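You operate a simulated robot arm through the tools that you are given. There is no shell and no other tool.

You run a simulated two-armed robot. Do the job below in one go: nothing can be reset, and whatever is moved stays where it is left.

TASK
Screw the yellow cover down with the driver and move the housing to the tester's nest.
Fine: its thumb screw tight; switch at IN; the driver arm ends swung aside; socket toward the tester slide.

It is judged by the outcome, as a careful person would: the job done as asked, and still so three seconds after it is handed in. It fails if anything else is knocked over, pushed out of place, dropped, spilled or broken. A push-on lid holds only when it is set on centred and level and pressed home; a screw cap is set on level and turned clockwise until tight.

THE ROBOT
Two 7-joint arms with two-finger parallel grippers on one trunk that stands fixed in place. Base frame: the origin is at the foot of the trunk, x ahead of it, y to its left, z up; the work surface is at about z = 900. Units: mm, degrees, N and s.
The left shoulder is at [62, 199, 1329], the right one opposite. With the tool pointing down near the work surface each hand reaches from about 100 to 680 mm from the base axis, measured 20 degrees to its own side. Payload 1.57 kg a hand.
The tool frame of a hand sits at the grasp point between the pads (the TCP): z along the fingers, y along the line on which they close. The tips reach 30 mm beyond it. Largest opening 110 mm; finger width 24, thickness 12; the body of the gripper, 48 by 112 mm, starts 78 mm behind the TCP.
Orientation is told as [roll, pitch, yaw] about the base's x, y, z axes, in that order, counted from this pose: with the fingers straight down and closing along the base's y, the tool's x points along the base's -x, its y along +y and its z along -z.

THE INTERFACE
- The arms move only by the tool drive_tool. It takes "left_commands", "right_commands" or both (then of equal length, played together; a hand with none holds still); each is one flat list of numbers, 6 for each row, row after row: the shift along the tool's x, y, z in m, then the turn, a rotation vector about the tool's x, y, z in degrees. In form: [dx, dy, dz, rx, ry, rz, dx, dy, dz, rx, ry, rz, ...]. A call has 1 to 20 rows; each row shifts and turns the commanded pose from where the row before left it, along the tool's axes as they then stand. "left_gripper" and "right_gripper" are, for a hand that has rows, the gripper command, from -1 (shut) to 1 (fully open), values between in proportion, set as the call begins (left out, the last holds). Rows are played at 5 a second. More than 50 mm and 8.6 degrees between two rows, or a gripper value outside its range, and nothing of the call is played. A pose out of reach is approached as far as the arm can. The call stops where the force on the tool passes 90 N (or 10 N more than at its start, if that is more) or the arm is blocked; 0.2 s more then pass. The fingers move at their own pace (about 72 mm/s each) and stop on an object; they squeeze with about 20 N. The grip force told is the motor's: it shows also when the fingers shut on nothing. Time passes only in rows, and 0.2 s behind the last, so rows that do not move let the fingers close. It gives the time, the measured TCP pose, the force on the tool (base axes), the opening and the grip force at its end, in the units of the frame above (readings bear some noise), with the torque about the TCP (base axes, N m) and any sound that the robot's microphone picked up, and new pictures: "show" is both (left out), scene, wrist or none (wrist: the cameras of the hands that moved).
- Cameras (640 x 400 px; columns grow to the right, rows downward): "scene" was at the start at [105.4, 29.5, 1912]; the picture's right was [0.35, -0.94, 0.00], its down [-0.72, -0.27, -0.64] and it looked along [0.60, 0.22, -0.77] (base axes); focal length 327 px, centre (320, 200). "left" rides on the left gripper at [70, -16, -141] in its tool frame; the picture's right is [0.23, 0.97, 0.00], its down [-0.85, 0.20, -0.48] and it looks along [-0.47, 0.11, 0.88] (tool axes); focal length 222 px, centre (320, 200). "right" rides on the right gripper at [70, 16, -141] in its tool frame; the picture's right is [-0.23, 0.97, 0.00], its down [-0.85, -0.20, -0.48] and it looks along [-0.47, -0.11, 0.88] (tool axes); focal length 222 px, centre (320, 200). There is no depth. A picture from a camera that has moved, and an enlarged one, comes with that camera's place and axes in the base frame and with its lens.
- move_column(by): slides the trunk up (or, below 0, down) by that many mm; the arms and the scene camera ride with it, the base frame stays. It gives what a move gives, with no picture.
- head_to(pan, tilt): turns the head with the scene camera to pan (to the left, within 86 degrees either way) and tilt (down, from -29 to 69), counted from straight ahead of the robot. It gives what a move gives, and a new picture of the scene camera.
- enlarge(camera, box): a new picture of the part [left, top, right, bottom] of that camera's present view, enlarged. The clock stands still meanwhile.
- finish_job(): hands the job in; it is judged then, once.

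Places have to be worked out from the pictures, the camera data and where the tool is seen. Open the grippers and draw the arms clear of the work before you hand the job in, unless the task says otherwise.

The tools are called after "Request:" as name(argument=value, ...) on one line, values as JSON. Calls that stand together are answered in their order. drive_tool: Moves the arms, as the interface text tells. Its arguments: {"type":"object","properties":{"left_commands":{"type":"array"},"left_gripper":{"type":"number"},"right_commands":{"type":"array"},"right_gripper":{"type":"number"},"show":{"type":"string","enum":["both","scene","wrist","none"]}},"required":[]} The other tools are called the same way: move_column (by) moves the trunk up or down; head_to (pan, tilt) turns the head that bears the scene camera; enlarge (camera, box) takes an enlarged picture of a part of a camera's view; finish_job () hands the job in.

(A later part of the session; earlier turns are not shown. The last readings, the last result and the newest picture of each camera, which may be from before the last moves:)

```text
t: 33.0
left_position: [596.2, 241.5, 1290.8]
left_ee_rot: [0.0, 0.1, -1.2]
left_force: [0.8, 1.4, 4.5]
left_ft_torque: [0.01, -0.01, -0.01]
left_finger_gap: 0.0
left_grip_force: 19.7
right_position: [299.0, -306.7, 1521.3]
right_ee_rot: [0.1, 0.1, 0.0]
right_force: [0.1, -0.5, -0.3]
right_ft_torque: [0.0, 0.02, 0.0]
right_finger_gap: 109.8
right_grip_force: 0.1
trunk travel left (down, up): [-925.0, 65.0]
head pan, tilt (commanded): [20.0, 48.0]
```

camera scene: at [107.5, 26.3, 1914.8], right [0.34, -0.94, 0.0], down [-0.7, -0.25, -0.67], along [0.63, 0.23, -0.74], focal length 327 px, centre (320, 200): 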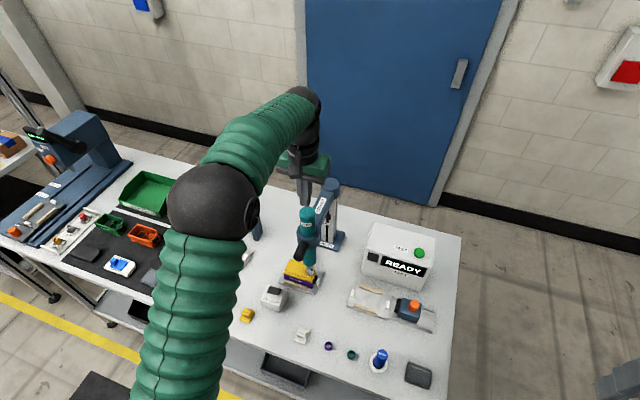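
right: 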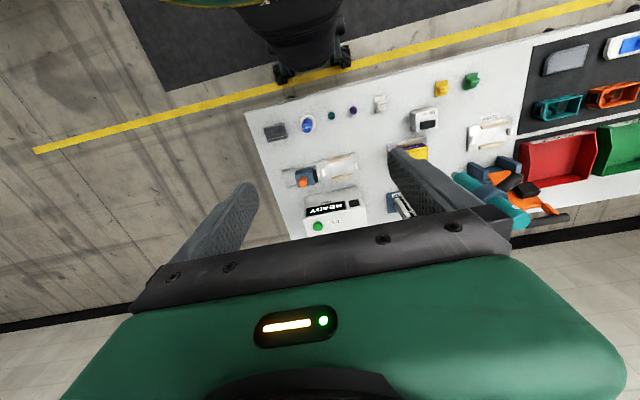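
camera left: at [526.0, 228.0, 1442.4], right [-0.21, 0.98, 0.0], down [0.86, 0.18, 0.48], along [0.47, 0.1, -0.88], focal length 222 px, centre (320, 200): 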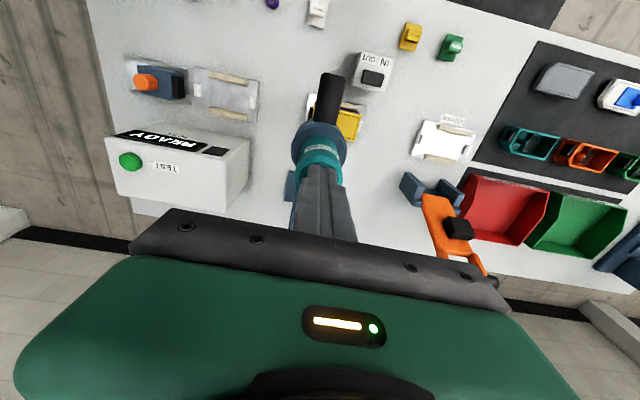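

The driver is now sliding down with only ~4.5 N, so pressing the top is the right way. I check the picture before the bit meets the knob.

Request:
enlarge(camera="scene", box=[270, 165, 350, 290])

Request:
enlarge(camera="scene", box=[295, 250, 330, 285])

```text
3.20 times, centred on (310, 228) of scene
camera zoom: at [107.3, 26.0, 1914.8], right [0.34, -0.94, 0.0], down [-0.7, -0.25, -0.67], along [0.63, 0.23, -0.74], focal length 1047 px, centre (352, 112)
```

zoom: 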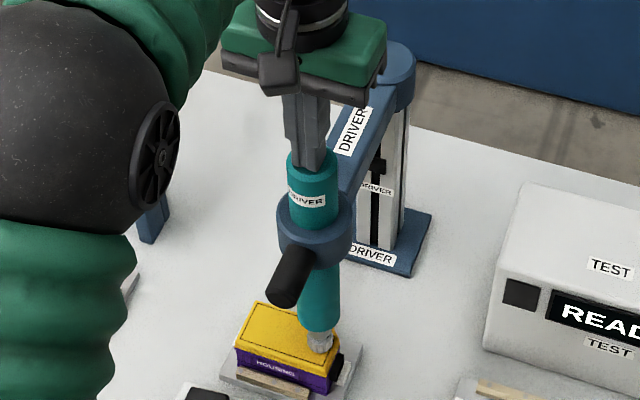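

```text
11.43 times, centred on (312, 268) of scene
camera zoom: at [107.3, 26.0, 1914.8], right [0.34, -0.94, 0.0], down [-0.7, -0.25, -0.67], along [0.63, 0.23, -0.74], focal length 3739 px, centre (406, -571)
```

zoom: 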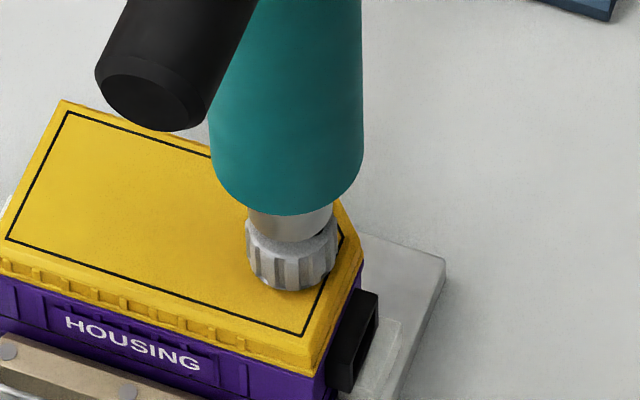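

The driver barrel slides through its collar; about 9 mm of gap remains and the bit is centred within ~1 mm. I continue down 8 mm.

Request:
drive_tool(left_commands=[0, 0, 0.002, 0, 0, 0, 0, 0, 0.002, 0, 0, 0, 0, 0, 0.002, 0, 0, 0, 0, 0, 0.002, 0, 0, 0], show="none")

Request:
enlarge(camera="scene", box=[295, 250, 330, 285])

```text
t: 34.0
left_position: [596.1, 241.5, 1284.6]
left_ee_rot: [0.0, 0.0, -1.2]
left_force: [2.3, 0.0, 5.6]
left_ft_torque: [-0.01, -0.02, 0.01]
left_finger_gap: 0.0
left_grip_force: 20.3
right_position: [299.2, -307.3, 1520.0]
right_ee_rot: [0.1, 0.0, 0.0]
right_force: [0.6, 0.0, 0.3]
right_ft_torque: [0.01, 0.01, 0.01]
right_finger_gap: 110.0
right_grip_force: 0.2
trunk travel left (down, up): [-925.0, 65.0]
head pan, tilt (commanded): [20.0, 48.0]
```

```text
11.43 times, centred on (312, 268) of scene
camera zoom: at [107.3, 26.0, 1914.8], right [0.34, -0.94, 0.0], down [-0.7, -0.25, -0.67], along [0.63, 0.23, -0.74], focal length 3739 px, centre (406, -571)
```

zoom: 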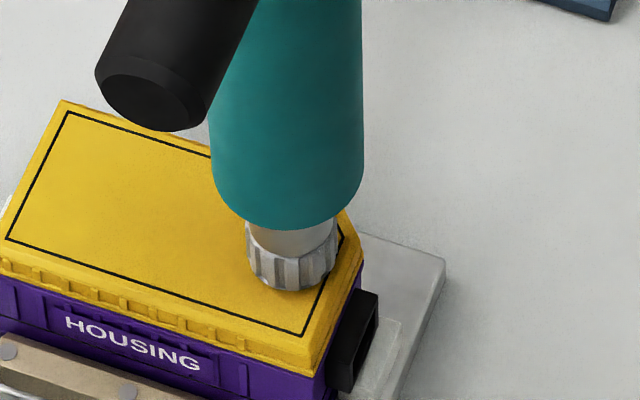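

The bit is now right at the knob's top. I press on in small rows and watch for force and sound.

Request:
drive_tool(left_commands=[0, 0, 0.002, 0, 0, 0, 0, 0, 0.002, 0, 0, 0], show="none")

Request:
drive_tool(left_commands=[0, 0, 0.002, 0, 0, 0, 0, 0, 0.002, 0, 0, 0], show="none")

Request:
enlarge(camera="scene", box=[295, 250, 330, 285])

```text
t: 34.6
left_position: [597.2, 241.4, 1281.3]
left_ee_rot: [0.1, -0.2, -1.2]
left_force: [4.8, 1.9, 18.1]
left_ft_torque: [0.05, 0.06, -0.1]
left_finger_gap: 0.0
left_grip_force: 19.8
right_position: [299.1, -306.4, 1520.9]
right_ee_rot: [0.1, 0.0, 0.1]
right_force: [-0.7, -0.3, 0.2]
right_ft_torque: [-0.04, 0.0, 0.02]
right_finger_gap: 109.8
right_grip_force: 0.0
trunk travel left (down, up): [-925.0, 65.0]
head pan, tilt (commanded): [20.0, 48.0]
```

```text
t: 35.2
left_position: [595.1, 241.8, 1279.4]
left_ee_rot: [0.0, -0.6, -1.2]
left_force: [9.2, 3.2, 35.8]
left_ft_torque: [0.1, 0.14, -0.09]
left_finger_gap: 0.0
left_grip_force: 19.9
right_position: [297.4, -307.6, 1522.1]
right_ee_rot: [0.2, -0.1, 0.1]
right_force: [0.3, 0.1, -0.6]
right_ft_torque: [-0.02, -0.05, -0.01]
right_finger_gap: 110.0
right_grip_force: 0.0
trunk travel left (down, up): [-925.0, 65.0]
head pan, tilt (commanded): [20.0, 48.0]
```

```text
11.43 times, centred on (312, 268) of scene
camera zoom: at [102.9, 24.6, 1915.6], right [0.34, -0.94, 0.0], down [-0.7, -0.25, -0.67], along [0.63, 0.23, -0.74], focal length 3739 px, centre (406, -571)
```

zoom: 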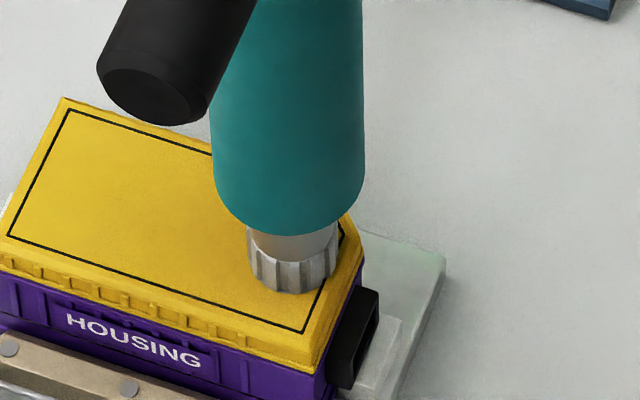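

The bit is seated with 36 N. I hold still for two seconds to let the driver run, then look for screw rotation.

Request:
drive_tool(left_commands=[0, 0, 0, 0, 0, 0, 0, 0, 0, 0, 0, 0, 0, 0, 0, 0, 0, 0, 0, 0, 0, 0, 0, 0, 0, 0, 0, 0, 0, 0], show="scene")

Request:
enlarge(camera="scene", box=[295, 250, 330, 285])

```text
t: 36.4
left_position: [596.0, 241.1, 1278.4]
left_ee_rot: [0.0, -0.5, -1.3]
left_force: [10.9, 4.8, 39.0]
left_ft_torque: [0.15, 0.09, 0.04]
left_finger_gap: 0.0
left_grip_force: 19.8
right_position: [296.8, -308.5, 1521.6]
right_ee_rot: [0.1, -0.2, -0.1]
right_force: [0.3, 0.1, 0.3]
right_ft_torque: [-0.01, 0.03, 0.0]
right_finger_gap: 110.2
right_grip_force: 0.0
trunk travel left (down, up): [-925.0, 65.0]
head pan, tilt (commanded): [20.0, 48.0]
camera scene: at [103.1, 25.1, 1915.3], right [0.34, -0.94, 0.0], down [-0.7, -0.25, -0.67], along [0.63, 0.23, -0.74], focal length 327 px, centre (320, 200)
```

scene: 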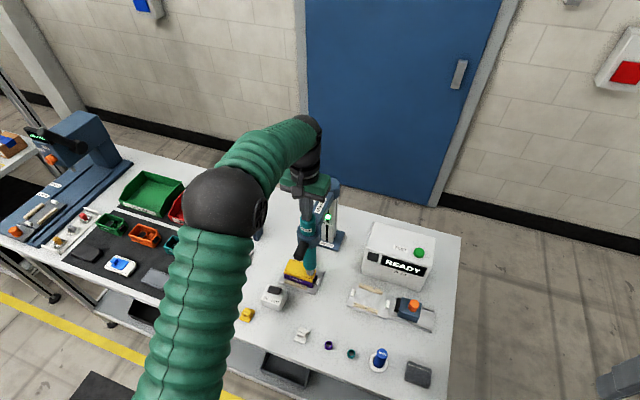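

```text
11.43 times, centred on (312, 268) of scene
camera zoom: at [103.1, 25.1, 1915.3], right [0.34, -0.94, 0.0], down [-0.7, -0.25, -0.67], along [0.63, 0.23, -0.74], focal length 3739 px, centre (406, -571)
```

zoom: 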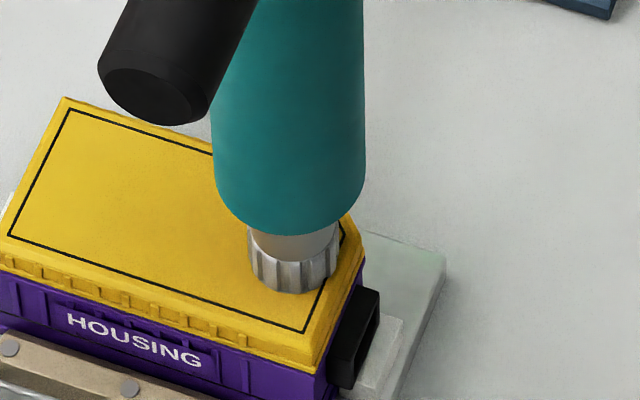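

A green light has come on at the driver post. I zoom in on it.

Request:
enlarge(camera="scene", box=[300, 190, 350, 250])

Request:
enlarge(camera="scene", box=[270, 165, 350, 290])

```text
6.67 times, centred on (325, 220) of scene
camera zoom: at [103.1, 25.1, 1915.3], right [0.34, -0.94, 0.0], down [-0.7, -0.25, -0.67], along [0.63, 0.23, -0.74], focal length 2181 px, centre (287, 67)
```

zoom: 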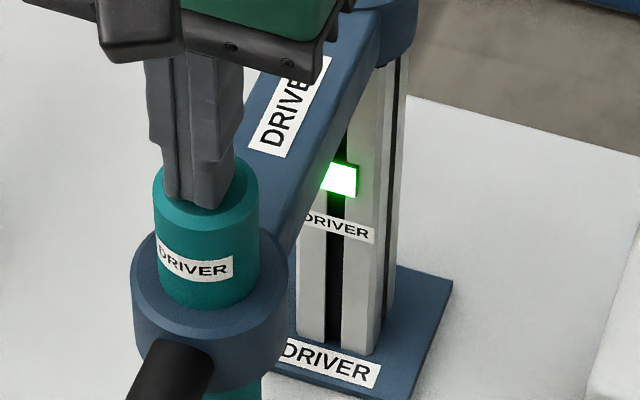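

```text
3.20 times, centred on (310, 228) of scene
camera zoom: at [103.1, 25.1, 1915.3], right [0.34, -0.94, 0.0], down [-0.7, -0.25, -0.67], along [0.63, 0.23, -0.74], focal length 1047 px, centre (352, 112)
```

zoom: 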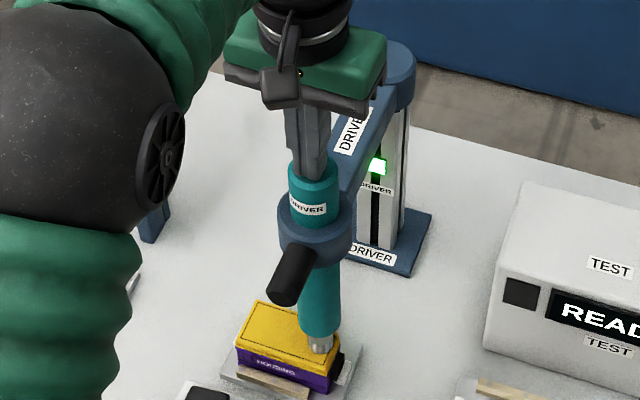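

The post's lamp is green. I hold the pressure a few more seconds to see whether the lamp or the screw changes further.

Request:
drive_tool(left_commands=[0, 0, 0.001, 0, 0, 0, 0, 0, 0, 0, 0, 0, 0, 0, 0, 0, 0, 0, 0, 0, 0, 0, 0, 0, 0, 0, 0, 0, 0, 0, 0, 0, 0, 0, 0, 0, 0, 0, 0, 0, 0, 0, 0, 0, 0, 0, 0, 0, 0, 0, 0, 0, 0, 0, 0, 0, 0, 0, 0, 0, 0, 0, 0, 0, 0, 0, 0, 0, 0, 0, 0, 0, 0, 0, 0, 0, 0, 0, 0, 0, 0, 0, 0, 0, 0, 0, 0, 0, 0, 0], show="scene")

Request:
enlarge(camera="scene", box=[300, 190, 350, 250])

Request:
enlarge(camera="scene", box=[295, 250, 330, 285])

```text
t: 39.6
left_position: [594.8, 241.2, 1279.0]
left_ee_rot: [0.2, -0.5, -1.2]
left_force: [11.8, 6.0, 40.8]
left_ft_torque: [0.19, 0.14, -0.09]
left_finger_gap: 0.2
left_grip_force: 19.5
right_position: [296.2, -306.8, 1521.5]
right_ee_rot: [0.1, 0.0, 0.0]
right_force: [0.3, 0.2, 0.8]
right_ft_torque: [-0.02, 0.02, 0.0]
right_finger_gap: 110.1
right_grip_force: 0.0
trunk travel left (down, up): [-925.0, 65.0]
head pan, tilt (commanded): [20.0, 48.0]
camera scene: at [102.2, 25.2, 1915.4], right [0.34, -0.94, 0.0], down [-0.7, -0.25, -0.67], along [0.63, 0.23, -0.74], focal length 327 px, centre (320, 200)
```

scene: 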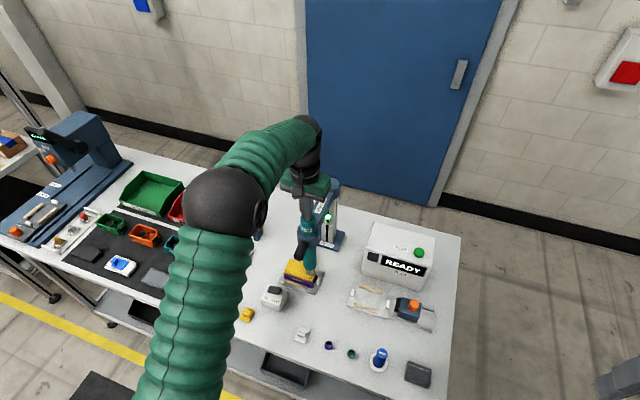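

```text
6.67 times, centred on (325, 220) of scene
camera zoom: at [102.2, 25.2, 1915.4], right [0.34, -0.94, 0.0], down [-0.7, -0.25, -0.67], along [0.63, 0.23, -0.74], focal length 2181 px, centre (287, 67)
```

zoom: 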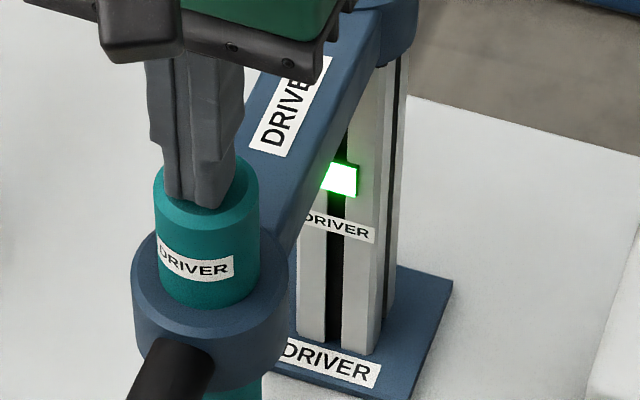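

```text
11.43 times, centred on (312, 268) of scene
camera zoom: at [102.2, 25.2, 1915.4], right [0.34, -0.94, 0.0], down [-0.7, -0.25, -0.67], along [0.63, 0.23, -0.74], focal length 3739 px, centre (406, -571)
```

zoom: 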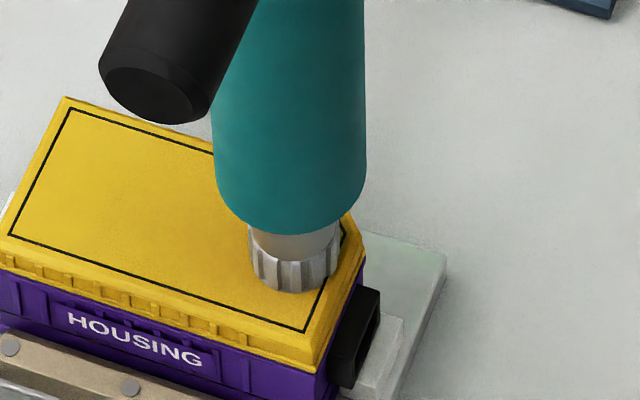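

Lamp steady green and nothing moves any more, which fits a screw run tight. I lift slowly, letting the driver spring back up, and check the knob.

Request:
drive_tool(left_commands=[0, 0, -0.004, 0, 0, 0, 0, 0, -0.004, 0, 0, 0, 0, 0, -0.005, 0, 0, 0, 0, 0, -0.005, 0, 0, 0, 0, 0, -0.005, 0, 0, 0, 0, 0, -0.006, 0, 0, 0, 0, 0, -0.006, 0, 0, 0, 0, 0, -0.01, 0, 0, 0, 0, 0, -0.02, 0, 0, 0], show="both")

Request:
enlarge(camera="scene", box=[270, 165, 350, 290])

Request:
enlarge(camera="scene", box=[295, 250, 330, 285])

```text
t: 41.6
left_position: [594.8, 242.8, 1339.5]
left_ee_rot: [0.0, 0.0, -1.1]
left_force: [0.0, -0.2, -0.3]
left_ft_torque: [0.0, 0.0, 0.02]
left_finger_gap: 0.3
left_grip_force: 20.1
right_position: [297.8, -305.3, 1521.9]
right_ee_rot: [0.2, 0.0, 0.1]
right_force: [-0.4, 0.2, 0.1]
right_ft_torque: [0.01, 0.0, -0.02]
right_finger_gap: 110.0
right_grip_force: 0.1
trunk travel left (down, up): [-925.0, 65.0]
head pan, tilt (commanded): [20.0, 48.0]
camera scene: at [106.3, 26.2, 1914.8], right [0.34, -0.94, 0.0], down [-0.7, -0.25, -0.67], along [0.63, 0.23, -0.74], focal length 327 px, centre (320, 200)
camera left: at [524.7, 228.8, 1480.4], right [-0.21, 0.98, 0.0], down [0.86, 0.18, 0.48], along [0.47, 0.1, -0.88], focal length 222 px, centre (320, 200)
```

scene: 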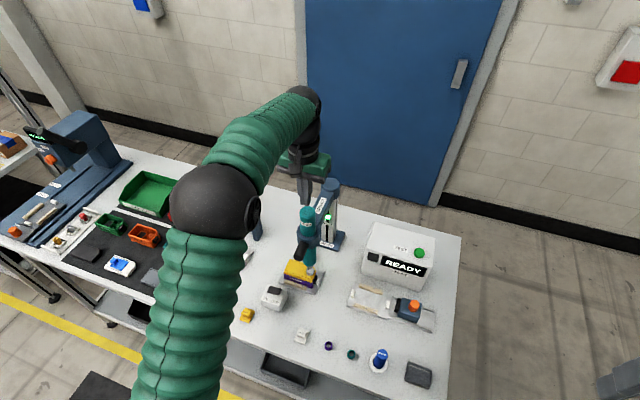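
left: 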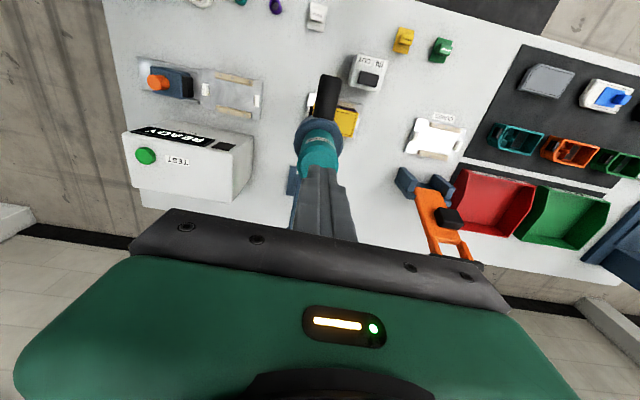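

```text
3.20 times, centred on (310, 228) of scene
camera zoom: at [106.3, 26.2, 1914.8], right [0.34, -0.94, 0.0], down [-0.7, -0.25, -0.67], along [0.63, 0.23, -0.74], focal length 1047 px, centre (352, 112)
```

zoom: 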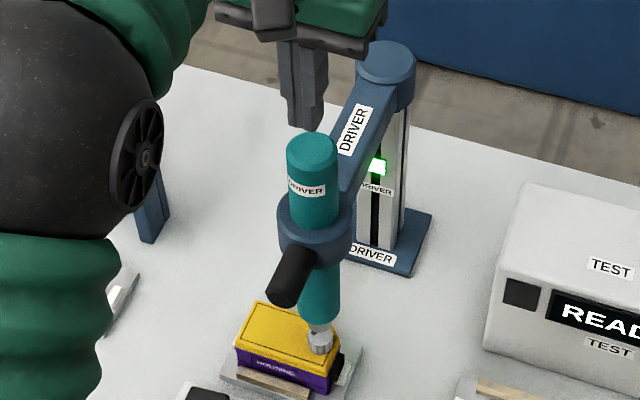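

```text
11.43 times, centred on (312, 268) of scene
camera zoom: at [106.3, 26.2, 1914.8], right [0.34, -0.94, 0.0], down [-0.7, -0.25, -0.67], along [0.63, 0.23, -0.74], focal length 3739 px, centre (406, -571)
```

zoom: 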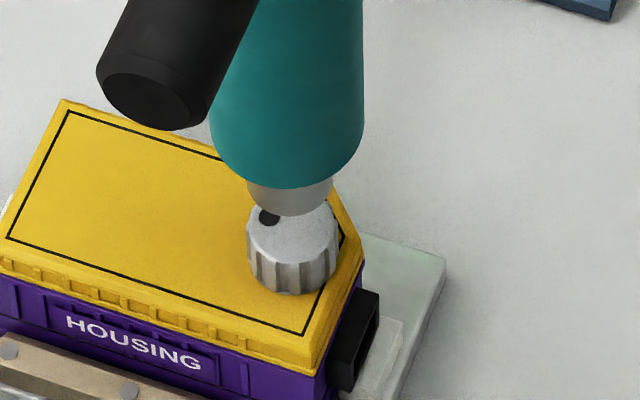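

The dot on the knob has turned and the knob sits slightly lower, with the lamp still green: the screw is tight. Next I swing the driver aside: back off, tilt again, open, and come down over the handle.

Request:
drive_tool(left_commands=[0.02, 0, 0, 0, 0, 0, 0.02, 0, 0, 0, 0, 0, 0.02, 0, 0, 0, 0, 0, 0, 0, 0, 0, -5, 0, 0, 0, 0, 0, -5, 0, 0.00347, 0, 0.0197, 0, 0, 0, 0.00347, 0, 0.0197, 0, 0, 0, 0.00347, 0, 0.0197, 0, 0, 0, 0.00347, 0, 0.0197, 0, 0, 0, 0.00347, 0, 0.0197, 0, 0, 0], left_gripper=0.3, show="both")

Request:
enlarge(camera="left", box=[220, 90, 420, 240])

Request:
enlarge(camera="scene", box=[270, 165, 350, 290])

```text
t: 43.8
left_position: [537.9, 242.7, 1238.6]
left_ee_rot: [0.1, -10.0, -1.2]
left_force: [0.6, 0.6, -0.1]
left_ft_torque: [-0.01, 0.02, 0.02]
left_finger_gap: 71.5
left_grip_force: 0.1
right_position: [300.1, -306.4, 1520.9]
right_ee_rot: [0.0, 0.1, 0.0]
right_force: [0.8, -0.5, -0.5]
right_ft_torque: [0.01, 0.01, 0.02]
right_finger_gap: 109.9
right_grip_force: 0.0
trunk travel left (down, up): [-925.0, 65.0]
head pan, tilt (commanded): [20.0, 48.0]
camera scene: at [108.3, 26.5, 1914.7], right [0.34, -0.94, 0.0], down [-0.7, -0.25, -0.67], along [0.63, 0.23, -0.74], focal length 327 px, centre (320, 200)
camera left: at [443.8, 229.6, 1365.0], right [-0.2, 0.98, -0.04], down [0.76, 0.18, 0.62], along [0.61, 0.1, -0.78], focal length 222 px, centre (320, 200)
```

scene: 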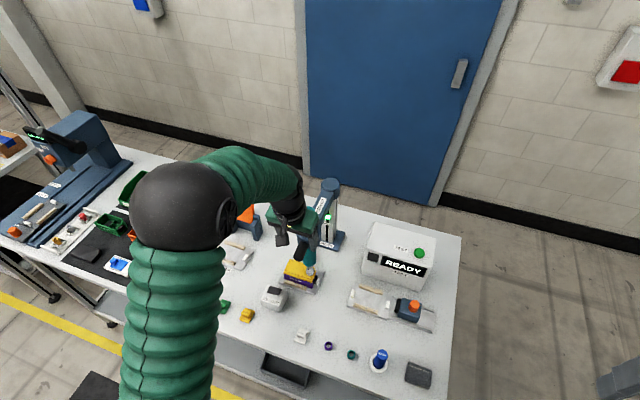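
left: 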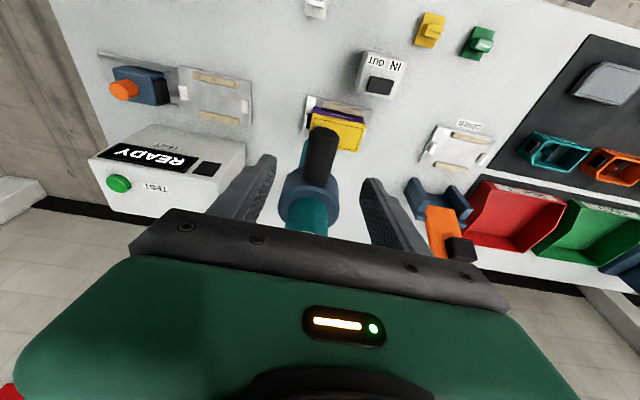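

```text
2.67 times, centred on (320, 165) of left
camera zoom: at [443.8, 229.6, 1365.0], right [-0.2, 0.98, -0.04], down [0.76, 0.18, 0.62], along [0.61, 0.1, -0.78], focal length 592 px, centre (320, 293)
```

zoom: 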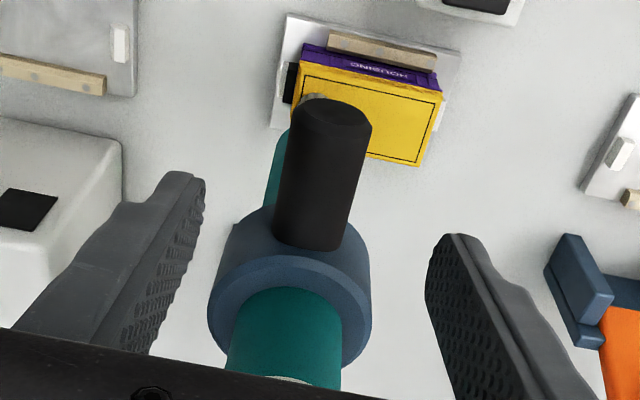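

```text
3.20 times, centred on (310, 228) of scene
camera zoom: at [108.3, 26.5, 1914.7], right [0.34, -0.94, 0.0], down [-0.7, -0.25, -0.67], along [0.63, 0.23, -0.74], focal length 1047 px, centre (352, 112)
```

zoom: 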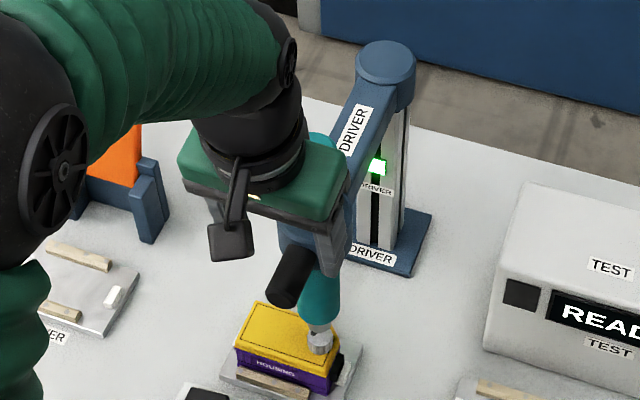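

The handle is centred between the fingers. I lower onto it and close.

Request:
drive_tool(left_commands=[0.0046, -0.0003, 0.01847, 0, 0, 0, 0.0046, -0.0003, 0.01847, 0, 0, 0, 0.0046, -0.0003, 0.01847, 0, 0, 0], show="none")

Request:
drive_tool(left_commands=[0, 0, 0, 0, 0, 0, 0, 0, 0, 0, 0, 0, 0, 0, 0, 0, 0, 0, 0, 0, 0, 0, 0, 0], left_gripper=-1, show="wrist")

```text
t: 44.6
left_position: [534.5, 241.4, 1180.1]
left_ee_rot: [0.0, -9.8, -1.2]
left_force: [-0.6, -0.3, 1.0]
left_ft_torque: [0.01, 0.02, 0.0]
left_finger_gap: 71.4
left_grip_force: 0.1
right_position: [300.5, -306.9, 1521.3]
right_ee_rot: [-0.1, 0.1, 0.0]
right_force: [0.4, -0.3, -0.1]
right_ft_torque: [-0.03, -0.02, -0.03]
right_finger_gap: 110.0
right_grip_force: 0.0
trunk travel left (down, up): [-925.0, 65.0]
head pan, tilt (commanded): [20.0, 48.0]
```

```text
t: 45.6
left_position: [531.8, 242.2, 1182.6]
left_ee_rot: [0.0, -9.9, -1.1]
left_force: [-0.9, 2.0, 3.3]
left_ft_torque: [0.02, 0.35, 0.68]
left_finger_gap: 27.7
left_grip_force: 37.9
right_position: [299.3, -306.2, 1522.5]
right_ee_rot: [0.0, 0.0, 0.0]
right_force: [-0.1, -0.8, -0.7]
right_ft_torque: [0.04, -0.01, -0.03]
right_finger_gap: 110.0
right_grip_force: 0.0
trunk travel left (down, up): [-925.0, 65.0]
head pan, tilt (commanded): [20.0, 48.0]
camera left: at [438.3, 229.1, 1308.0], right [-0.2, 0.98, -0.04], down [0.76, 0.18, 0.62], along [0.61, 0.1, -0.78], focal length 222 px, centre (320, 200)
```

left: 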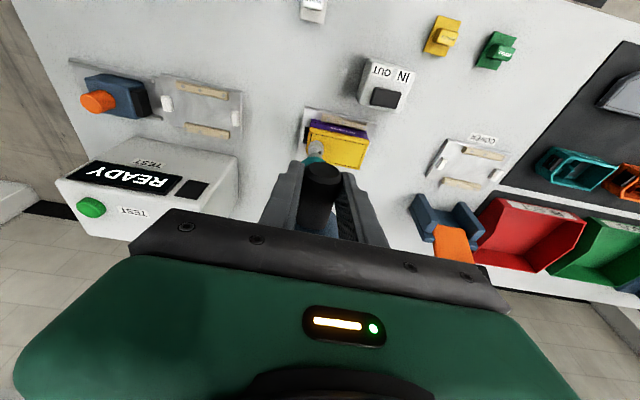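

Gripped (gap 27.7). I swing the driver back the way it came, first 24° while checking the force.

Request:
drive_tool(left_commands=[-0.00061, 0.01765, 0.0001, 0.6945, 0, 3.939, -0.00061, 0.01765, 0.0001, 0.6945, 0, 3.939, -0.00061, 0.01765, 0.0001, 0.6945, 0, 3.939, -0.00061, 0.01765, 0.0001, 0.6945, 0, 3.939, -0.00061, 0.01765, 0.0001, 0.6945, 0, 3.939, -0.00061, 0.01765, 0.0001, 0.6945, 0, 3.939], show="scene")

```text
t: 47.0
left_position: [555.5, 347.8, 1182.4]
left_ee_rot: [0.0, -10.1, -25.3]
left_force: [-6.8, 6.6, 3.7]
left_ft_torque: [0.27, 0.62, 0.81]
left_finger_gap: 27.9
left_grip_force: 38.1
right_position: [297.3, -302.4, 1522.2]
right_ee_rot: [-0.2, -0.1, 0.0]
right_force: [0.0, -0.8, 0.5]
right_ft_torque: [0.02, -0.02, -0.02]
right_finger_gap: 110.0
right_grip_force: 0.1
trunk travel left (down, up): [-925.0, 65.0]
head pan, tilt (commanded): [20.0, 48.0]
camera scene: at [103.9, 32.4, 1915.0], right [0.34, -0.94, 0.0], down [-0.7, -0.26, -0.67], along [0.63, 0.23, -0.74], focal length 327 px, centre (320, 200)
```

scene: 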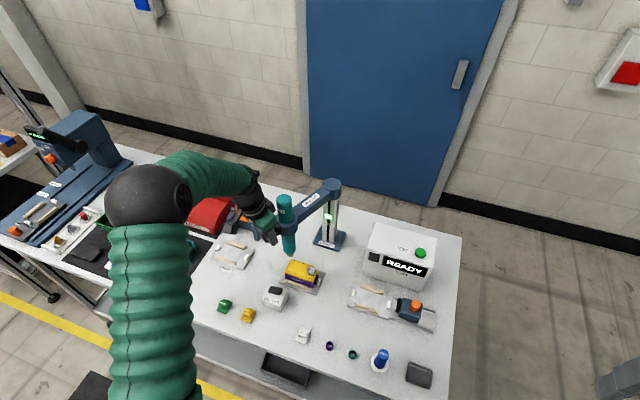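

Good, low force and the driver follows. I continue the remaining ~26° to its original aside position.

Request:
drive_tool(left_commands=[0.00039, 0.01765, -0.0001, 0.6945, 0, 3.939, -0.00061, 0.01765, 0.0001, 0.6945, 0, 3.939, -0.00061, 0.01765, 0.0001, 0.6945, 0, 3.939, -0.00061, 0.01765, 0.0001, 0.6945, 0, 3.939, -0.00061, 0.01765, 0.0001, 0.6945, 0, 3.939, -0.00061, 0.01765, 0.0001, 0.6945, 0, 3.939, -0.0003, 0.0088, 0.0001, 0.347, 0, 1.97], show="both")

Request:
enlarge(camera="scene", box=[220, 150, 360, 290])

```text
t: 48.6
left_position: [624.6, 439.8, 1182.0]
left_ee_rot: [0.0, -10.1, -51.2]
left_force: [-4.4, 10.7, -4.5]
left_ft_torque: [-0.33, -0.34, 1.08]
left_finger_gap: 28.1
left_grip_force: 38.0
right_position: [297.1, -302.5, 1522.1]
right_ee_rot: [-0.1, 0.0, 0.0]
right_force: [-0.8, -0.3, 0.2]
right_ft_torque: [0.0, -0.02, 0.01]
right_finger_gap: 109.9
right_grip_force: 0.1
trunk travel left (down, up): [-925.0, 65.0]
head pan, tilt (commanded): [20.0, 48.0]
camera scene: at [105.3, 34.4, 1914.7], right [0.34, -0.94, 0.0], down [-0.7, -0.26, -0.67], along [0.63, 0.23, -0.74], focal length 327 px, centre (320, 200)
camera left: at [553.5, 502.1, 1307.7], right [0.62, 0.78, -0.04], down [0.63, -0.47, 0.62], along [0.47, -0.41, -0.78], focal length 222 px, centre (320, 200)
```

scene: 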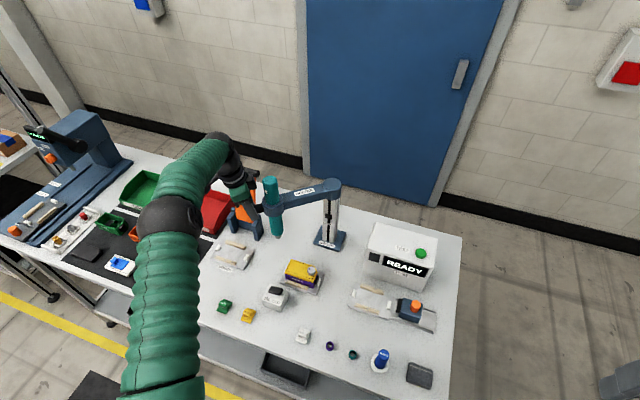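
left: 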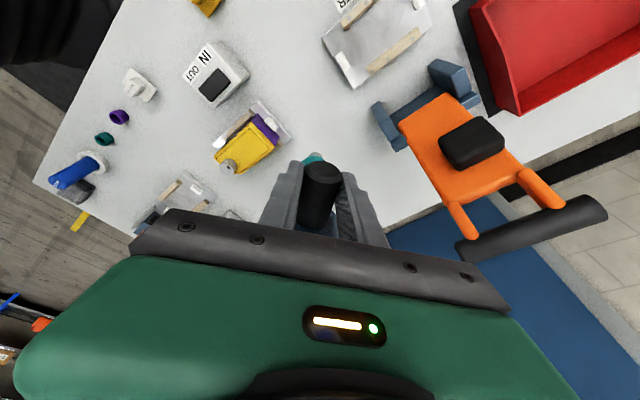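

```text
2.86 times, centred on (290, 220) of scene
camera zoom: at [105.3, 34.4, 1914.7], right [0.34, -0.94, 0.0], down [-0.7, -0.26, -0.67], along [0.63, 0.23, -0.74], focal length 935 px, centre (406, 143)
```

zoom: 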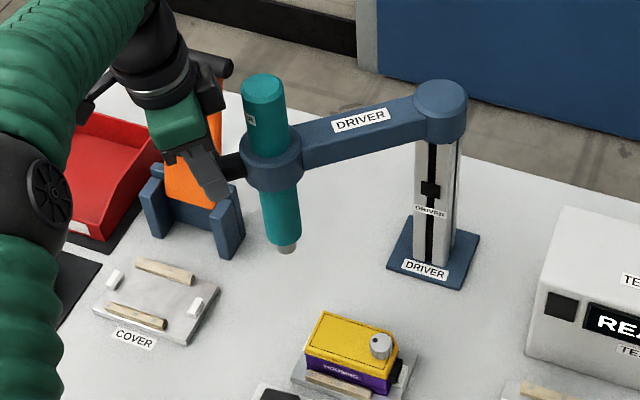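

The driver is back aside in its original place. I open the hand, rise clear above the driver and straighten the tilt.

Request:
drive_tool(left_commands=[0, 0, 0, 0, 0, 0, 0, 0, 0, 0, 0, 0, 0, 0, 0, 0, 0, 0], left_gripper=0.3, show="none")

Request:
drive_tool(left_commands=[-0.0035, 0, -0.0197, 0, 0, 0, -0.0052, 0, -0.02954, 0, 0, 0, -0.0052, 0, -0.02954, 0, 0, 0, -0.0052, 0, -0.02954, 0, 0, 0, -0.0052, 0, -0.02954, 0, 0, 0, -0.0044, 0, -0.0246, 0, 0, 0, 0, 0, 0, 0, 5, 0, 0, 0, 0, 0, 5, 0], show="both")

```text
t: 49.4
left_position: [624.6, 436.6, 1181.7]
left_ee_rot: [0.0, -10.2, -51.2]
left_force: [0.2, 0.2, -1.3]
left_ft_torque: [0.0, 0.02, 0.0]
left_finger_gap: 71.6
left_grip_force: 0.0
right_position: [297.3, -303.0, 1522.6]
right_ee_rot: [-0.1, 0.0, 0.0]
right_force: [-0.1, 0.6, 0.2]
right_ft_torque: [0.01, 0.05, 0.01]
right_finger_gap: 110.0
right_grip_force: 0.0
trunk travel left (down, up): [-925.0, 65.0]
head pan, tilt (commanded): [20.0, 48.0]
```

```text
t: 51.2
left_position: [616.9, 430.4, 1343.9]
left_ee_rot: [-0.1, 0.2, -51.2]
left_force: [0.1, -0.4, 0.5]
left_ft_torque: [0.0, 0.0, -0.02]
left_finger_gap: 71.5
left_grip_force: 0.0
left hand out of reach, approached as far as the arm can: row 7, 8
right_position: [300.2, -307.4, 1521.4]
right_ee_rot: [0.2, 0.1, -0.1]
right_force: [0.1, -0.3, 0.1]
right_ft_torque: [0.06, 0.0, -0.01]
right_finger_gap: 109.9
right_grip_force: 0.1
trunk travel left (down, up): [-925.0, 65.0]
head pan, tilt (commanded): [20.0, 48.0]
camera scene: at [109.8, 26.3, 1914.7], right [0.34, -0.94, 0.0], down [-0.7, -0.25, -0.67], along [0.63, 0.23, -0.74], focal length 327 px, centre (320, 200)
camera left: at [562.0, 475.5, 1485.5], right [0.62, 0.79, 0.0], down [0.69, -0.54, 0.48], along [0.38, -0.29, -0.88], focal length 222 px, centre (320, 200)
```

scene: 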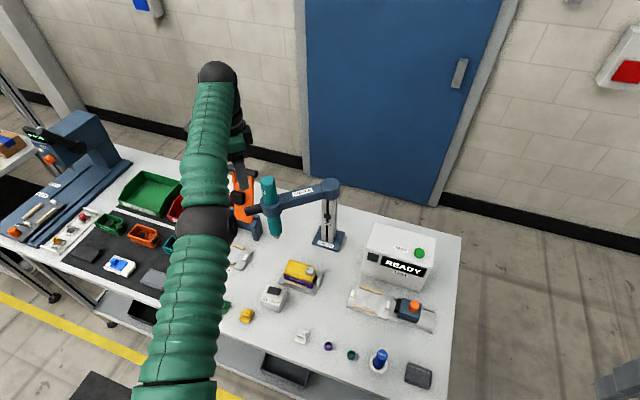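
left: 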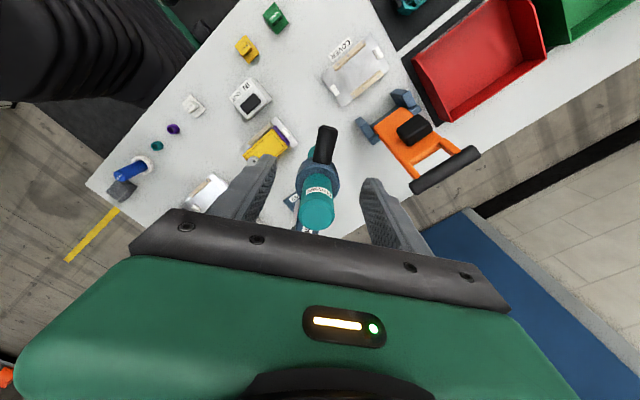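

Clear of the driver. I move over the housing area, yaw to −90° so the fingers will close along x, open fully, and go down to about z 1200 for a look.

Request:
drive_tool(left_commands=[-0.0173, -0.02835, 0, 0, 0, 0, -0.0173, -0.02835, 0, 0, 0, 0, -0.0173, -0.02835, 0, 0, 0, 0, -0.0173, -0.02835, 0, 0, 0, 0, 0, 0, 0, 0, 0, 7.76, 0, 0, 0, 0, 0, 7.76, 0, 0, 0, 0, 0, 7.76, 0, 0, 0, 0, 0, 7.76, 0, 0, 0, 0, 0, 7.76, 0, 0.005, 0.0288, 0, 0, 0, 0, 0.005, 0.0288, 0, 0, 0, 0, 0.005, 0.0288, 0, 0, 0, 0, 0.005, 0.0288, 0, 0, 0, 0, 0.005, 0.0288, 0, 0, 0], left_gripper=1, show="both")

Request:
enlarge(camera="left", box=[200, 60, 440, 240])

```text
t: 54.2
left_position: [671.3, 326.7, 1220.6]
left_ee_rot: [-0.1, 0.0, -90.0]
left_force: [0.3, 0.5, 1.1]
left_ft_torque: [0.01, -0.01, -0.02]
left_finger_gap: 109.8
left_grip_force: 0.0
left hand out of reach, approached as far as the arm can: row 1, 2, 3, 4, 11
right_position: [299.8, -305.5, 1521.0]
right_ee_rot: [-0.1, 0.1, 0.1]
right_force: [0.5, -0.1, -0.2]
right_ft_torque: [0.0, 0.03, -0.03]
right_finger_gap: 109.9
right_grip_force: 0.1
trunk travel left (down, up): [-925.0, 65.0]
head pan, tilt (commanded): [20.0, 48.0]
camera scene: at [109.4, 27.2, 1914.7], right [0.34, -0.94, 0.0], down [-0.7, -0.25, -0.67], along [0.63, 0.23, -0.74], focal length 327 px, centre (320, 200)
camera left: at [655.3, 397.3, 1361.6], right [0.97, 0.23, 0.0], down [0.2, -0.86, 0.48], along [0.11, -0.47, -0.88], focal length 222 px, centre (320, 200)
```

scene: 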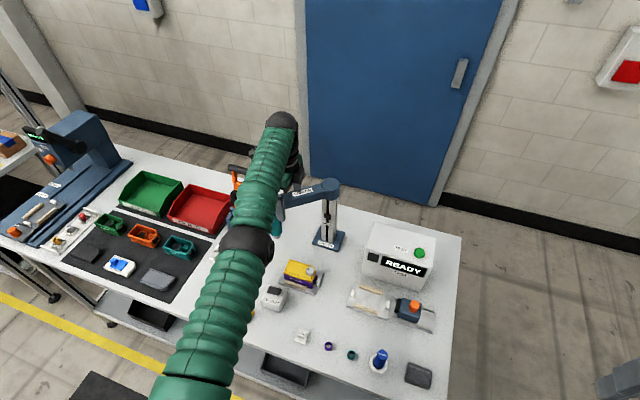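
left: 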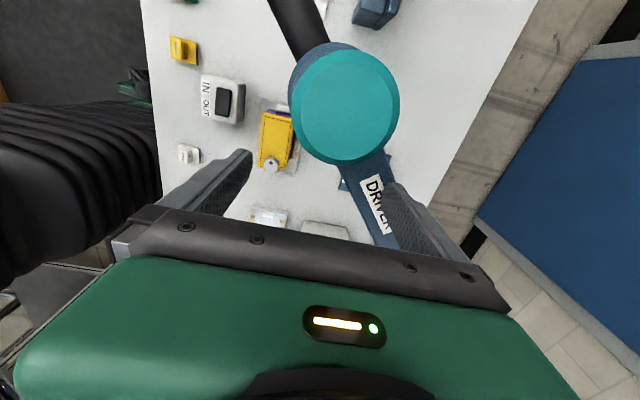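

```text
2.22 times, centred on (320, 150) of left
camera zoom: at [655.3, 397.3, 1361.6], right [0.97, 0.23, 0.0], down [0.2, -0.86, 0.48], along [0.11, -0.47, -0.88], focal length 494 px, centre (320, 311)
```

zoom: 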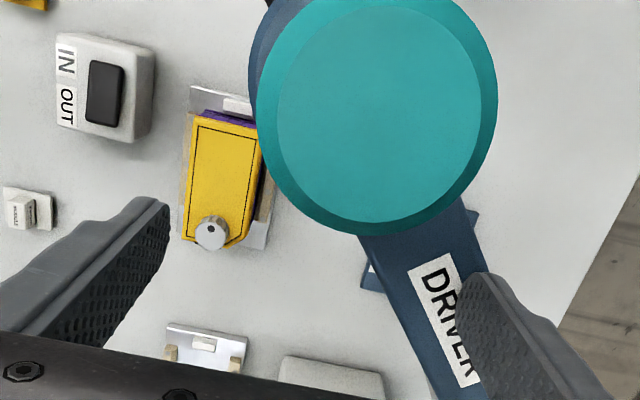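

The reach limit made the hand end up at (671, 327, 1221), above the driver arm rather than over the housing; no contact force, but it's too close. I back out up and toward the robot right away.

Request:
drive_tool(left_commands=[0, -0.005, -0.02, 0, 0, 0, 0, -0.015, -0.02, 0, 0, 0, 0, -0.02, -0.02, 0, 0, 0, 0, -0.025, -0.015, 0, 0, 0, 0, -0.025, -0.01, 0, 0, 0], show="both")

Request:
enlarge(camera="scene", box=[220, 150, 360, 290])

```text
t: 55.4
left_position: [650.6, 342.8, 1320.4]
left_ee_rot: [-0.1, 0.0, -90.0]
left_force: [0.0, 0.2, -0.4]
left_ft_torque: [0.03, -0.03, 0.0]
left_finger_gap: 110.0
left_grip_force: 0.0
left hand out of reach, approached as far as the arm can: row 2, 3, 4, 5
right_position: [297.9, -306.0, 1520.9]
right_ee_rot: [0.0, 0.0, -0.1]
right_force: [0.1, -0.3, -0.8]
right_ft_torque: [-0.01, 0.03, 0.02]
right_finger_gap: 110.2
right_grip_force: 0.1
trunk travel left (down, up): [-925.0, 65.0]
head pan, tilt (commanded): [20.0, 48.0]
camera scene: at [107.1, 27.2, 1914.8], right [0.34, -0.94, 0.0], down [-0.7, -0.25, -0.67], along [0.63, 0.23, -0.74], focal length 327 px, centre (320, 200)
camera left: at [634.6, 413.7, 1460.6], right [0.97, 0.23, 0.0], down [0.2, -0.86, 0.48], along [0.11, -0.47, -0.88], focal length 222 px, centre (320, 200)
```

scene: 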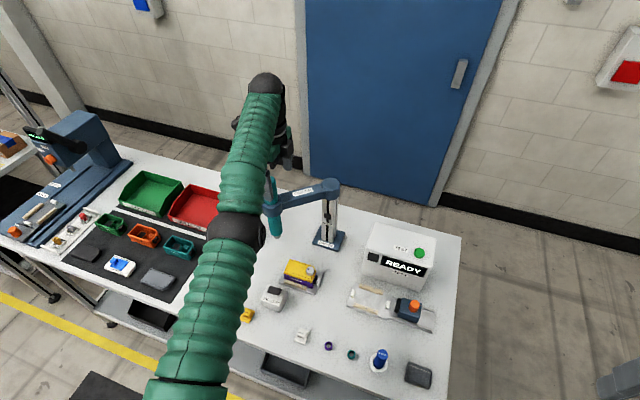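
left: 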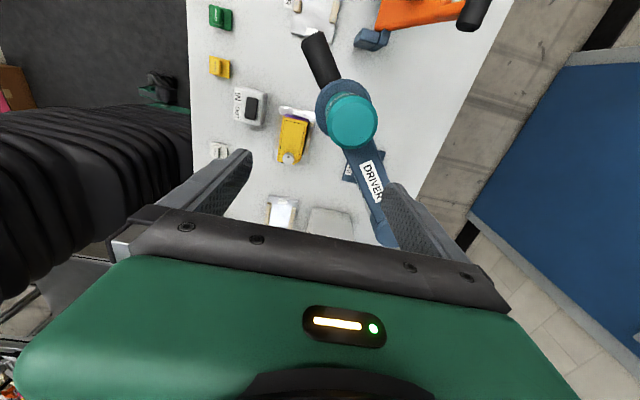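

```text
2.86 times, centred on (290, 220) of scene
camera zoom: at [107.1, 27.2, 1914.8], right [0.34, -0.94, 0.0], down [-0.7, -0.25, -0.67], along [0.63, 0.23, -0.74], focal length 935 px, centre (406, 143)
```

zoom: 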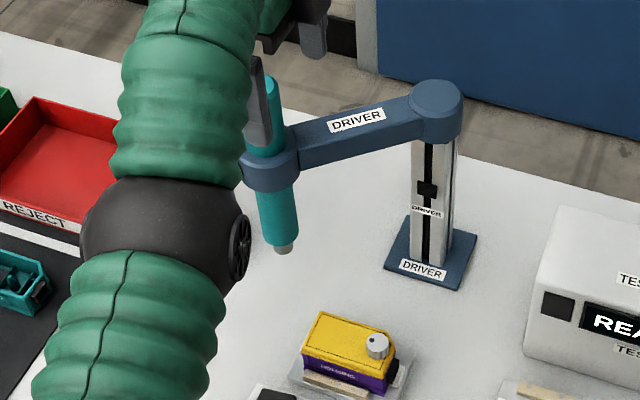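

The arm is stretched straight, so inward commands slide along the reach limit. I'll bend the elbow by going slightly down while moving away from the driver toward −y and −x.

Request:
drive_tool(left_commands=[-0.015, -0.006, 0.005, 0, 0, 0, -0.015, -0.006, 0.008, 0, 0, 0, -0.015, -0.01, 0.01, 0, 0, 0, -0.015, -0.01, 0.01, 0, 0, 0], show="scene")

```text
t: 56.4
left_position: [666.3, 291.6, 1297.8]
left_ee_rot: [-0.1, -0.1, -90.0]
left_force: [-0.1, 0.4, 0.0]
left_ft_torque: [0.0, -0.02, 0.02]
left_finger_gap: 110.0
left_grip_force: 0.1
left hand out of reach, approached as far as the arm can: row 1, 2, 3, 4
right_position: [299.9, -306.3, 1520.7]
right_ee_rot: [0.0, 0.1, 0.0]
right_force: [0.2, 0.8, 0.7]
right_ft_torque: [0.0, 0.04, 0.02]
right_finger_gap: 109.7
right_grip_force: 0.0
trunk travel left (down, up): [-925.0, 65.0]
head pan, tilt (commanded): [20.0, 48.0]
camera scene: at [108.6, 26.1, 1914.7], right [0.34, -0.94, 0.0], down [-0.7, -0.25, -0.67], along [0.63, 0.23, -0.74], focal length 327 px, centre (320, 200)
```

scene: 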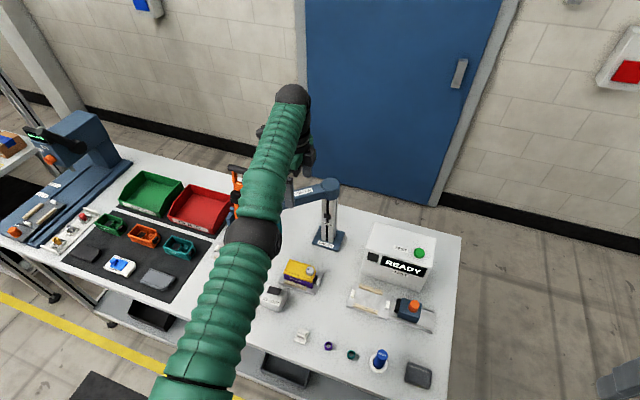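

Still stretched. I'll narrow the gripper and swing further to −y, past the driver's arm, where I can descend safely to bend the elbow.

Request:
drive_tool(left_commands=[-0.02, 0, 0, 0, 0, 0, -0.02, 0, 0, 0, 0, 0, -0.02, 0, 0, 0, 0, 0, -0.01, 0, 0, 0, 0, 0], left_gripper=-0.3, show="both")

```text
t: 57.4
left_position: [673.4, 220.3, 1299.0]
left_ee_rot: [-0.2, 0.1, -90.0]
left_force: [0.5, -0.8, -0.8]
left_ft_torque: [-0.04, 0.0, -0.01]
left_finger_gap: 38.7
left_grip_force: 0.0
left hand out of reach, approached as far as the arm can: row 1, 3
right_position: [299.4, -307.3, 1522.8]
right_ee_rot: [0.1, 0.0, 0.0]
right_force: [1.0, 0.3, 0.8]
right_ft_torque: [-0.01, 0.0, -0.01]
right_finger_gap: 110.1
right_grip_force: 0.1
trunk travel left (down, up): [-925.0, 65.0]
head pan, tilt (commanded): [20.0, 48.0]
camera scene: at [108.2, 25.2, 1914.8], right [0.34, -0.94, 0.0], down [-0.7, -0.25, -0.67], along [0.63, 0.23, -0.74], focal length 327 px, centre (320, 200)
camera left: at [656.7, 291.4, 1439.3], right [0.97, 0.23, 0.0], down [0.2, -0.86, 0.48], along [0.11, -0.46, -0.88], focal length 222 px, centre (320, 200)
```

scene: 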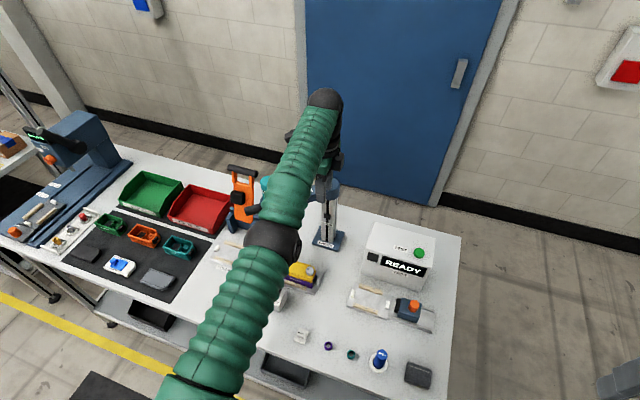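
left: 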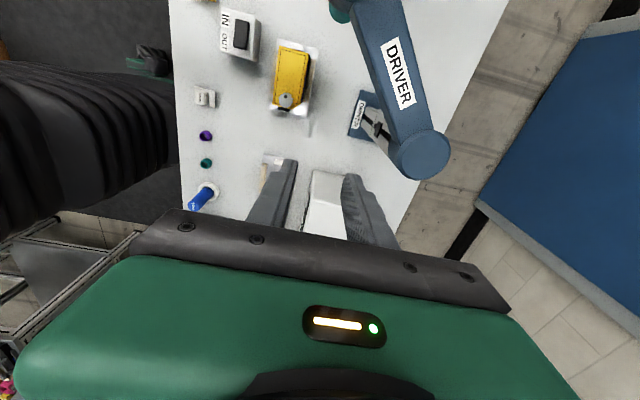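

The pivot is now well to the side in the view. I descend with a pull toward the robot to bend the elbow.

Request:
drive_tool(left_commands=[0, 0, 0.02, 0, 0, 0, 0, -0.005, 0.02, 0, 0, 0, 0, -0.01, 0.02, 0, 0, 0, 0, -0.015, 0.015, 0, 0, 0, 0, -0.02, 0.01, 0, 0, 0], show="none")

```text
t: 58.6
left_position: [682.8, 224.2, 1217.9]
left_ee_rot: [-0.1, 0.0, -90.0]
left_force: [0.4, -0.9, -1.0]
left_ft_torque: [0.0, 0.01, 0.02]
left_finger_gap: 38.7
left_grip_force: 0.0
left hand out of reach, approached as far as the arm can: row 1, 2, 3, 4, 5
right_position: [299.9, -306.6, 1520.7]
right_ee_rot: [0.1, 0.0, 0.1]
right_force: [-0.9, 0.2, 0.5]
right_ft_torque: [-0.02, 0.0, -0.01]
right_finger_gap: 110.0
right_grip_force: 0.1
trunk travel left (down, up): [-925.0, 65.0]
head pan, tilt (commanded): [20.0, 48.0]
```

The arm is still straight at its reach limit. I try small pure inward steps, which need less elbow bend per row.

Request:
drive_tool(left_commands=[0, -0.001, 0, 0, 0, 0, 0, -0.002, 0, 0, 0, 0, 0, -0.003, 0, 0, 0, 0, 0, -0.005, 0, 0, 0, 0, 0, -0.008, 0, 0, 0, 0, 0, -0.01, 0, 0, 0, 0], show="none")

```text
t: 60.0
left_position: [684.0, 224.8, 1217.0]
left_ee_rot: [-0.1, 0.1, -90.0]
left_force: [0.6, 0.2, 1.0]
left_ft_torque: [0.02, -0.01, -0.01]
left_finger_gap: 38.4
left_grip_force: 0.1
left hand out of reach, approached as far as the arm can: row 3, 4, 5, 6
right_position: [300.6, -306.6, 1521.6]
right_ee_rot: [0.1, 0.0, 0.0]
right_force: [-0.7, 0.1, 0.5]
right_ft_torque: [0.0, 0.02, -0.02]
right_finger_gap: 110.1
right_grip_force: 0.0
trunk travel left (down, up): [-925.0, 65.0]
head pan, tilt (commanded): [20.0, 48.0]
```

No progress inward because a straight elbow cannot start bending from a pure pull. Going down flexes this elbow-up arm, and the space below (684, 224) is empty down to the table, so I'll descend along the reach arc.

Request:
drive_tool(left_commands=[0, 0, 0.02, 0, 0, 0, 0, 0, 0.02, 0, 0, 0, 0, 0, 0.02, 0, 0, 0, 0, 0, 0.02, 0, 0, 0], show="scene")

```text
t: 61.0
left_position: [683.5, 225.3, 1138.6]
left_ee_rot: [0.0, 0.1, -90.0]
left_force: [0.1, -0.1, -0.3]
left_ft_torque: [0.02, 0.0, 0.02]
left_finger_gap: 38.4
left_grip_force: 0.1
right_position: [299.9, -306.0, 1521.4]
right_ee_rot: [0.1, 0.1, 0.1]
right_force: [0.8, -0.8, -0.5]
right_ft_torque: [0.0, 0.02, -0.03]
right_finger_gap: 110.3
right_grip_force: 0.1
trunk travel left (down, up): [-925.0, 65.0]
head pan, tilt (commanded): [20.0, 48.0]
camera scene: at [108.5, 26.4, 1914.7], right [0.34, -0.94, 0.0], down [-0.7, -0.25, -0.67], along [0.63, 0.23, -0.74], focal length 327 px, centre (320, 200)
```

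scene: 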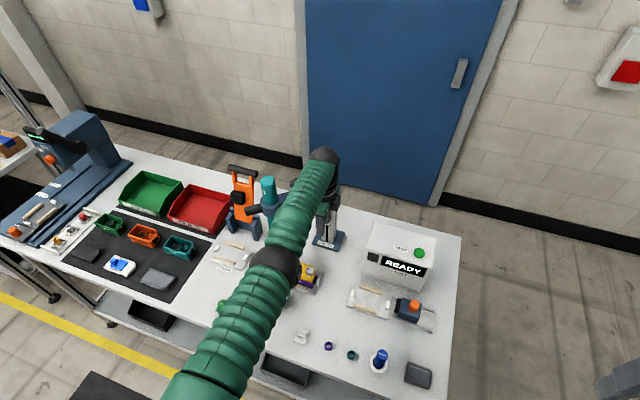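

Reachable again. Now I try inward steps with a little descent.

Request:
drive_tool(left_commands=[0, -0.003, 0.005, 0, 0, 0, 0, -0.004, 0.005, 0, 0, 0, 0, -0.006, 0.005, 0, 0, 0, 0, -0.008, 0.005, 0, 0, 0, 0, -0.01, 0, 0, 0, 0], show="none")

```text
t: 62.2
left_position: [679.1, 225.9, 1115.7]
left_ee_rot: [-0.1, 0.1, -90.0]
left_force: [-0.2, 0.2, 0.7]
left_ft_torque: [0.0, -0.01, -0.01]
left_finger_gap: 38.6
left_grip_force: 0.0
left hand out of reach, approached as far as the arm can: row 2, 3, 4, 5
right_position: [299.1, -306.0, 1522.6]
right_ee_rot: [0.0, 0.1, 0.0]
right_force: [0.6, -0.2, 0.0]
right_ft_torque: [0.02, 0.0, 0.0]
right_finger_gap: 110.1
right_grip_force: 0.2
trunk travel left (down, up): [-925.0, 65.0]
head pan, tilt (commanded): [20.0, 48.0]
```

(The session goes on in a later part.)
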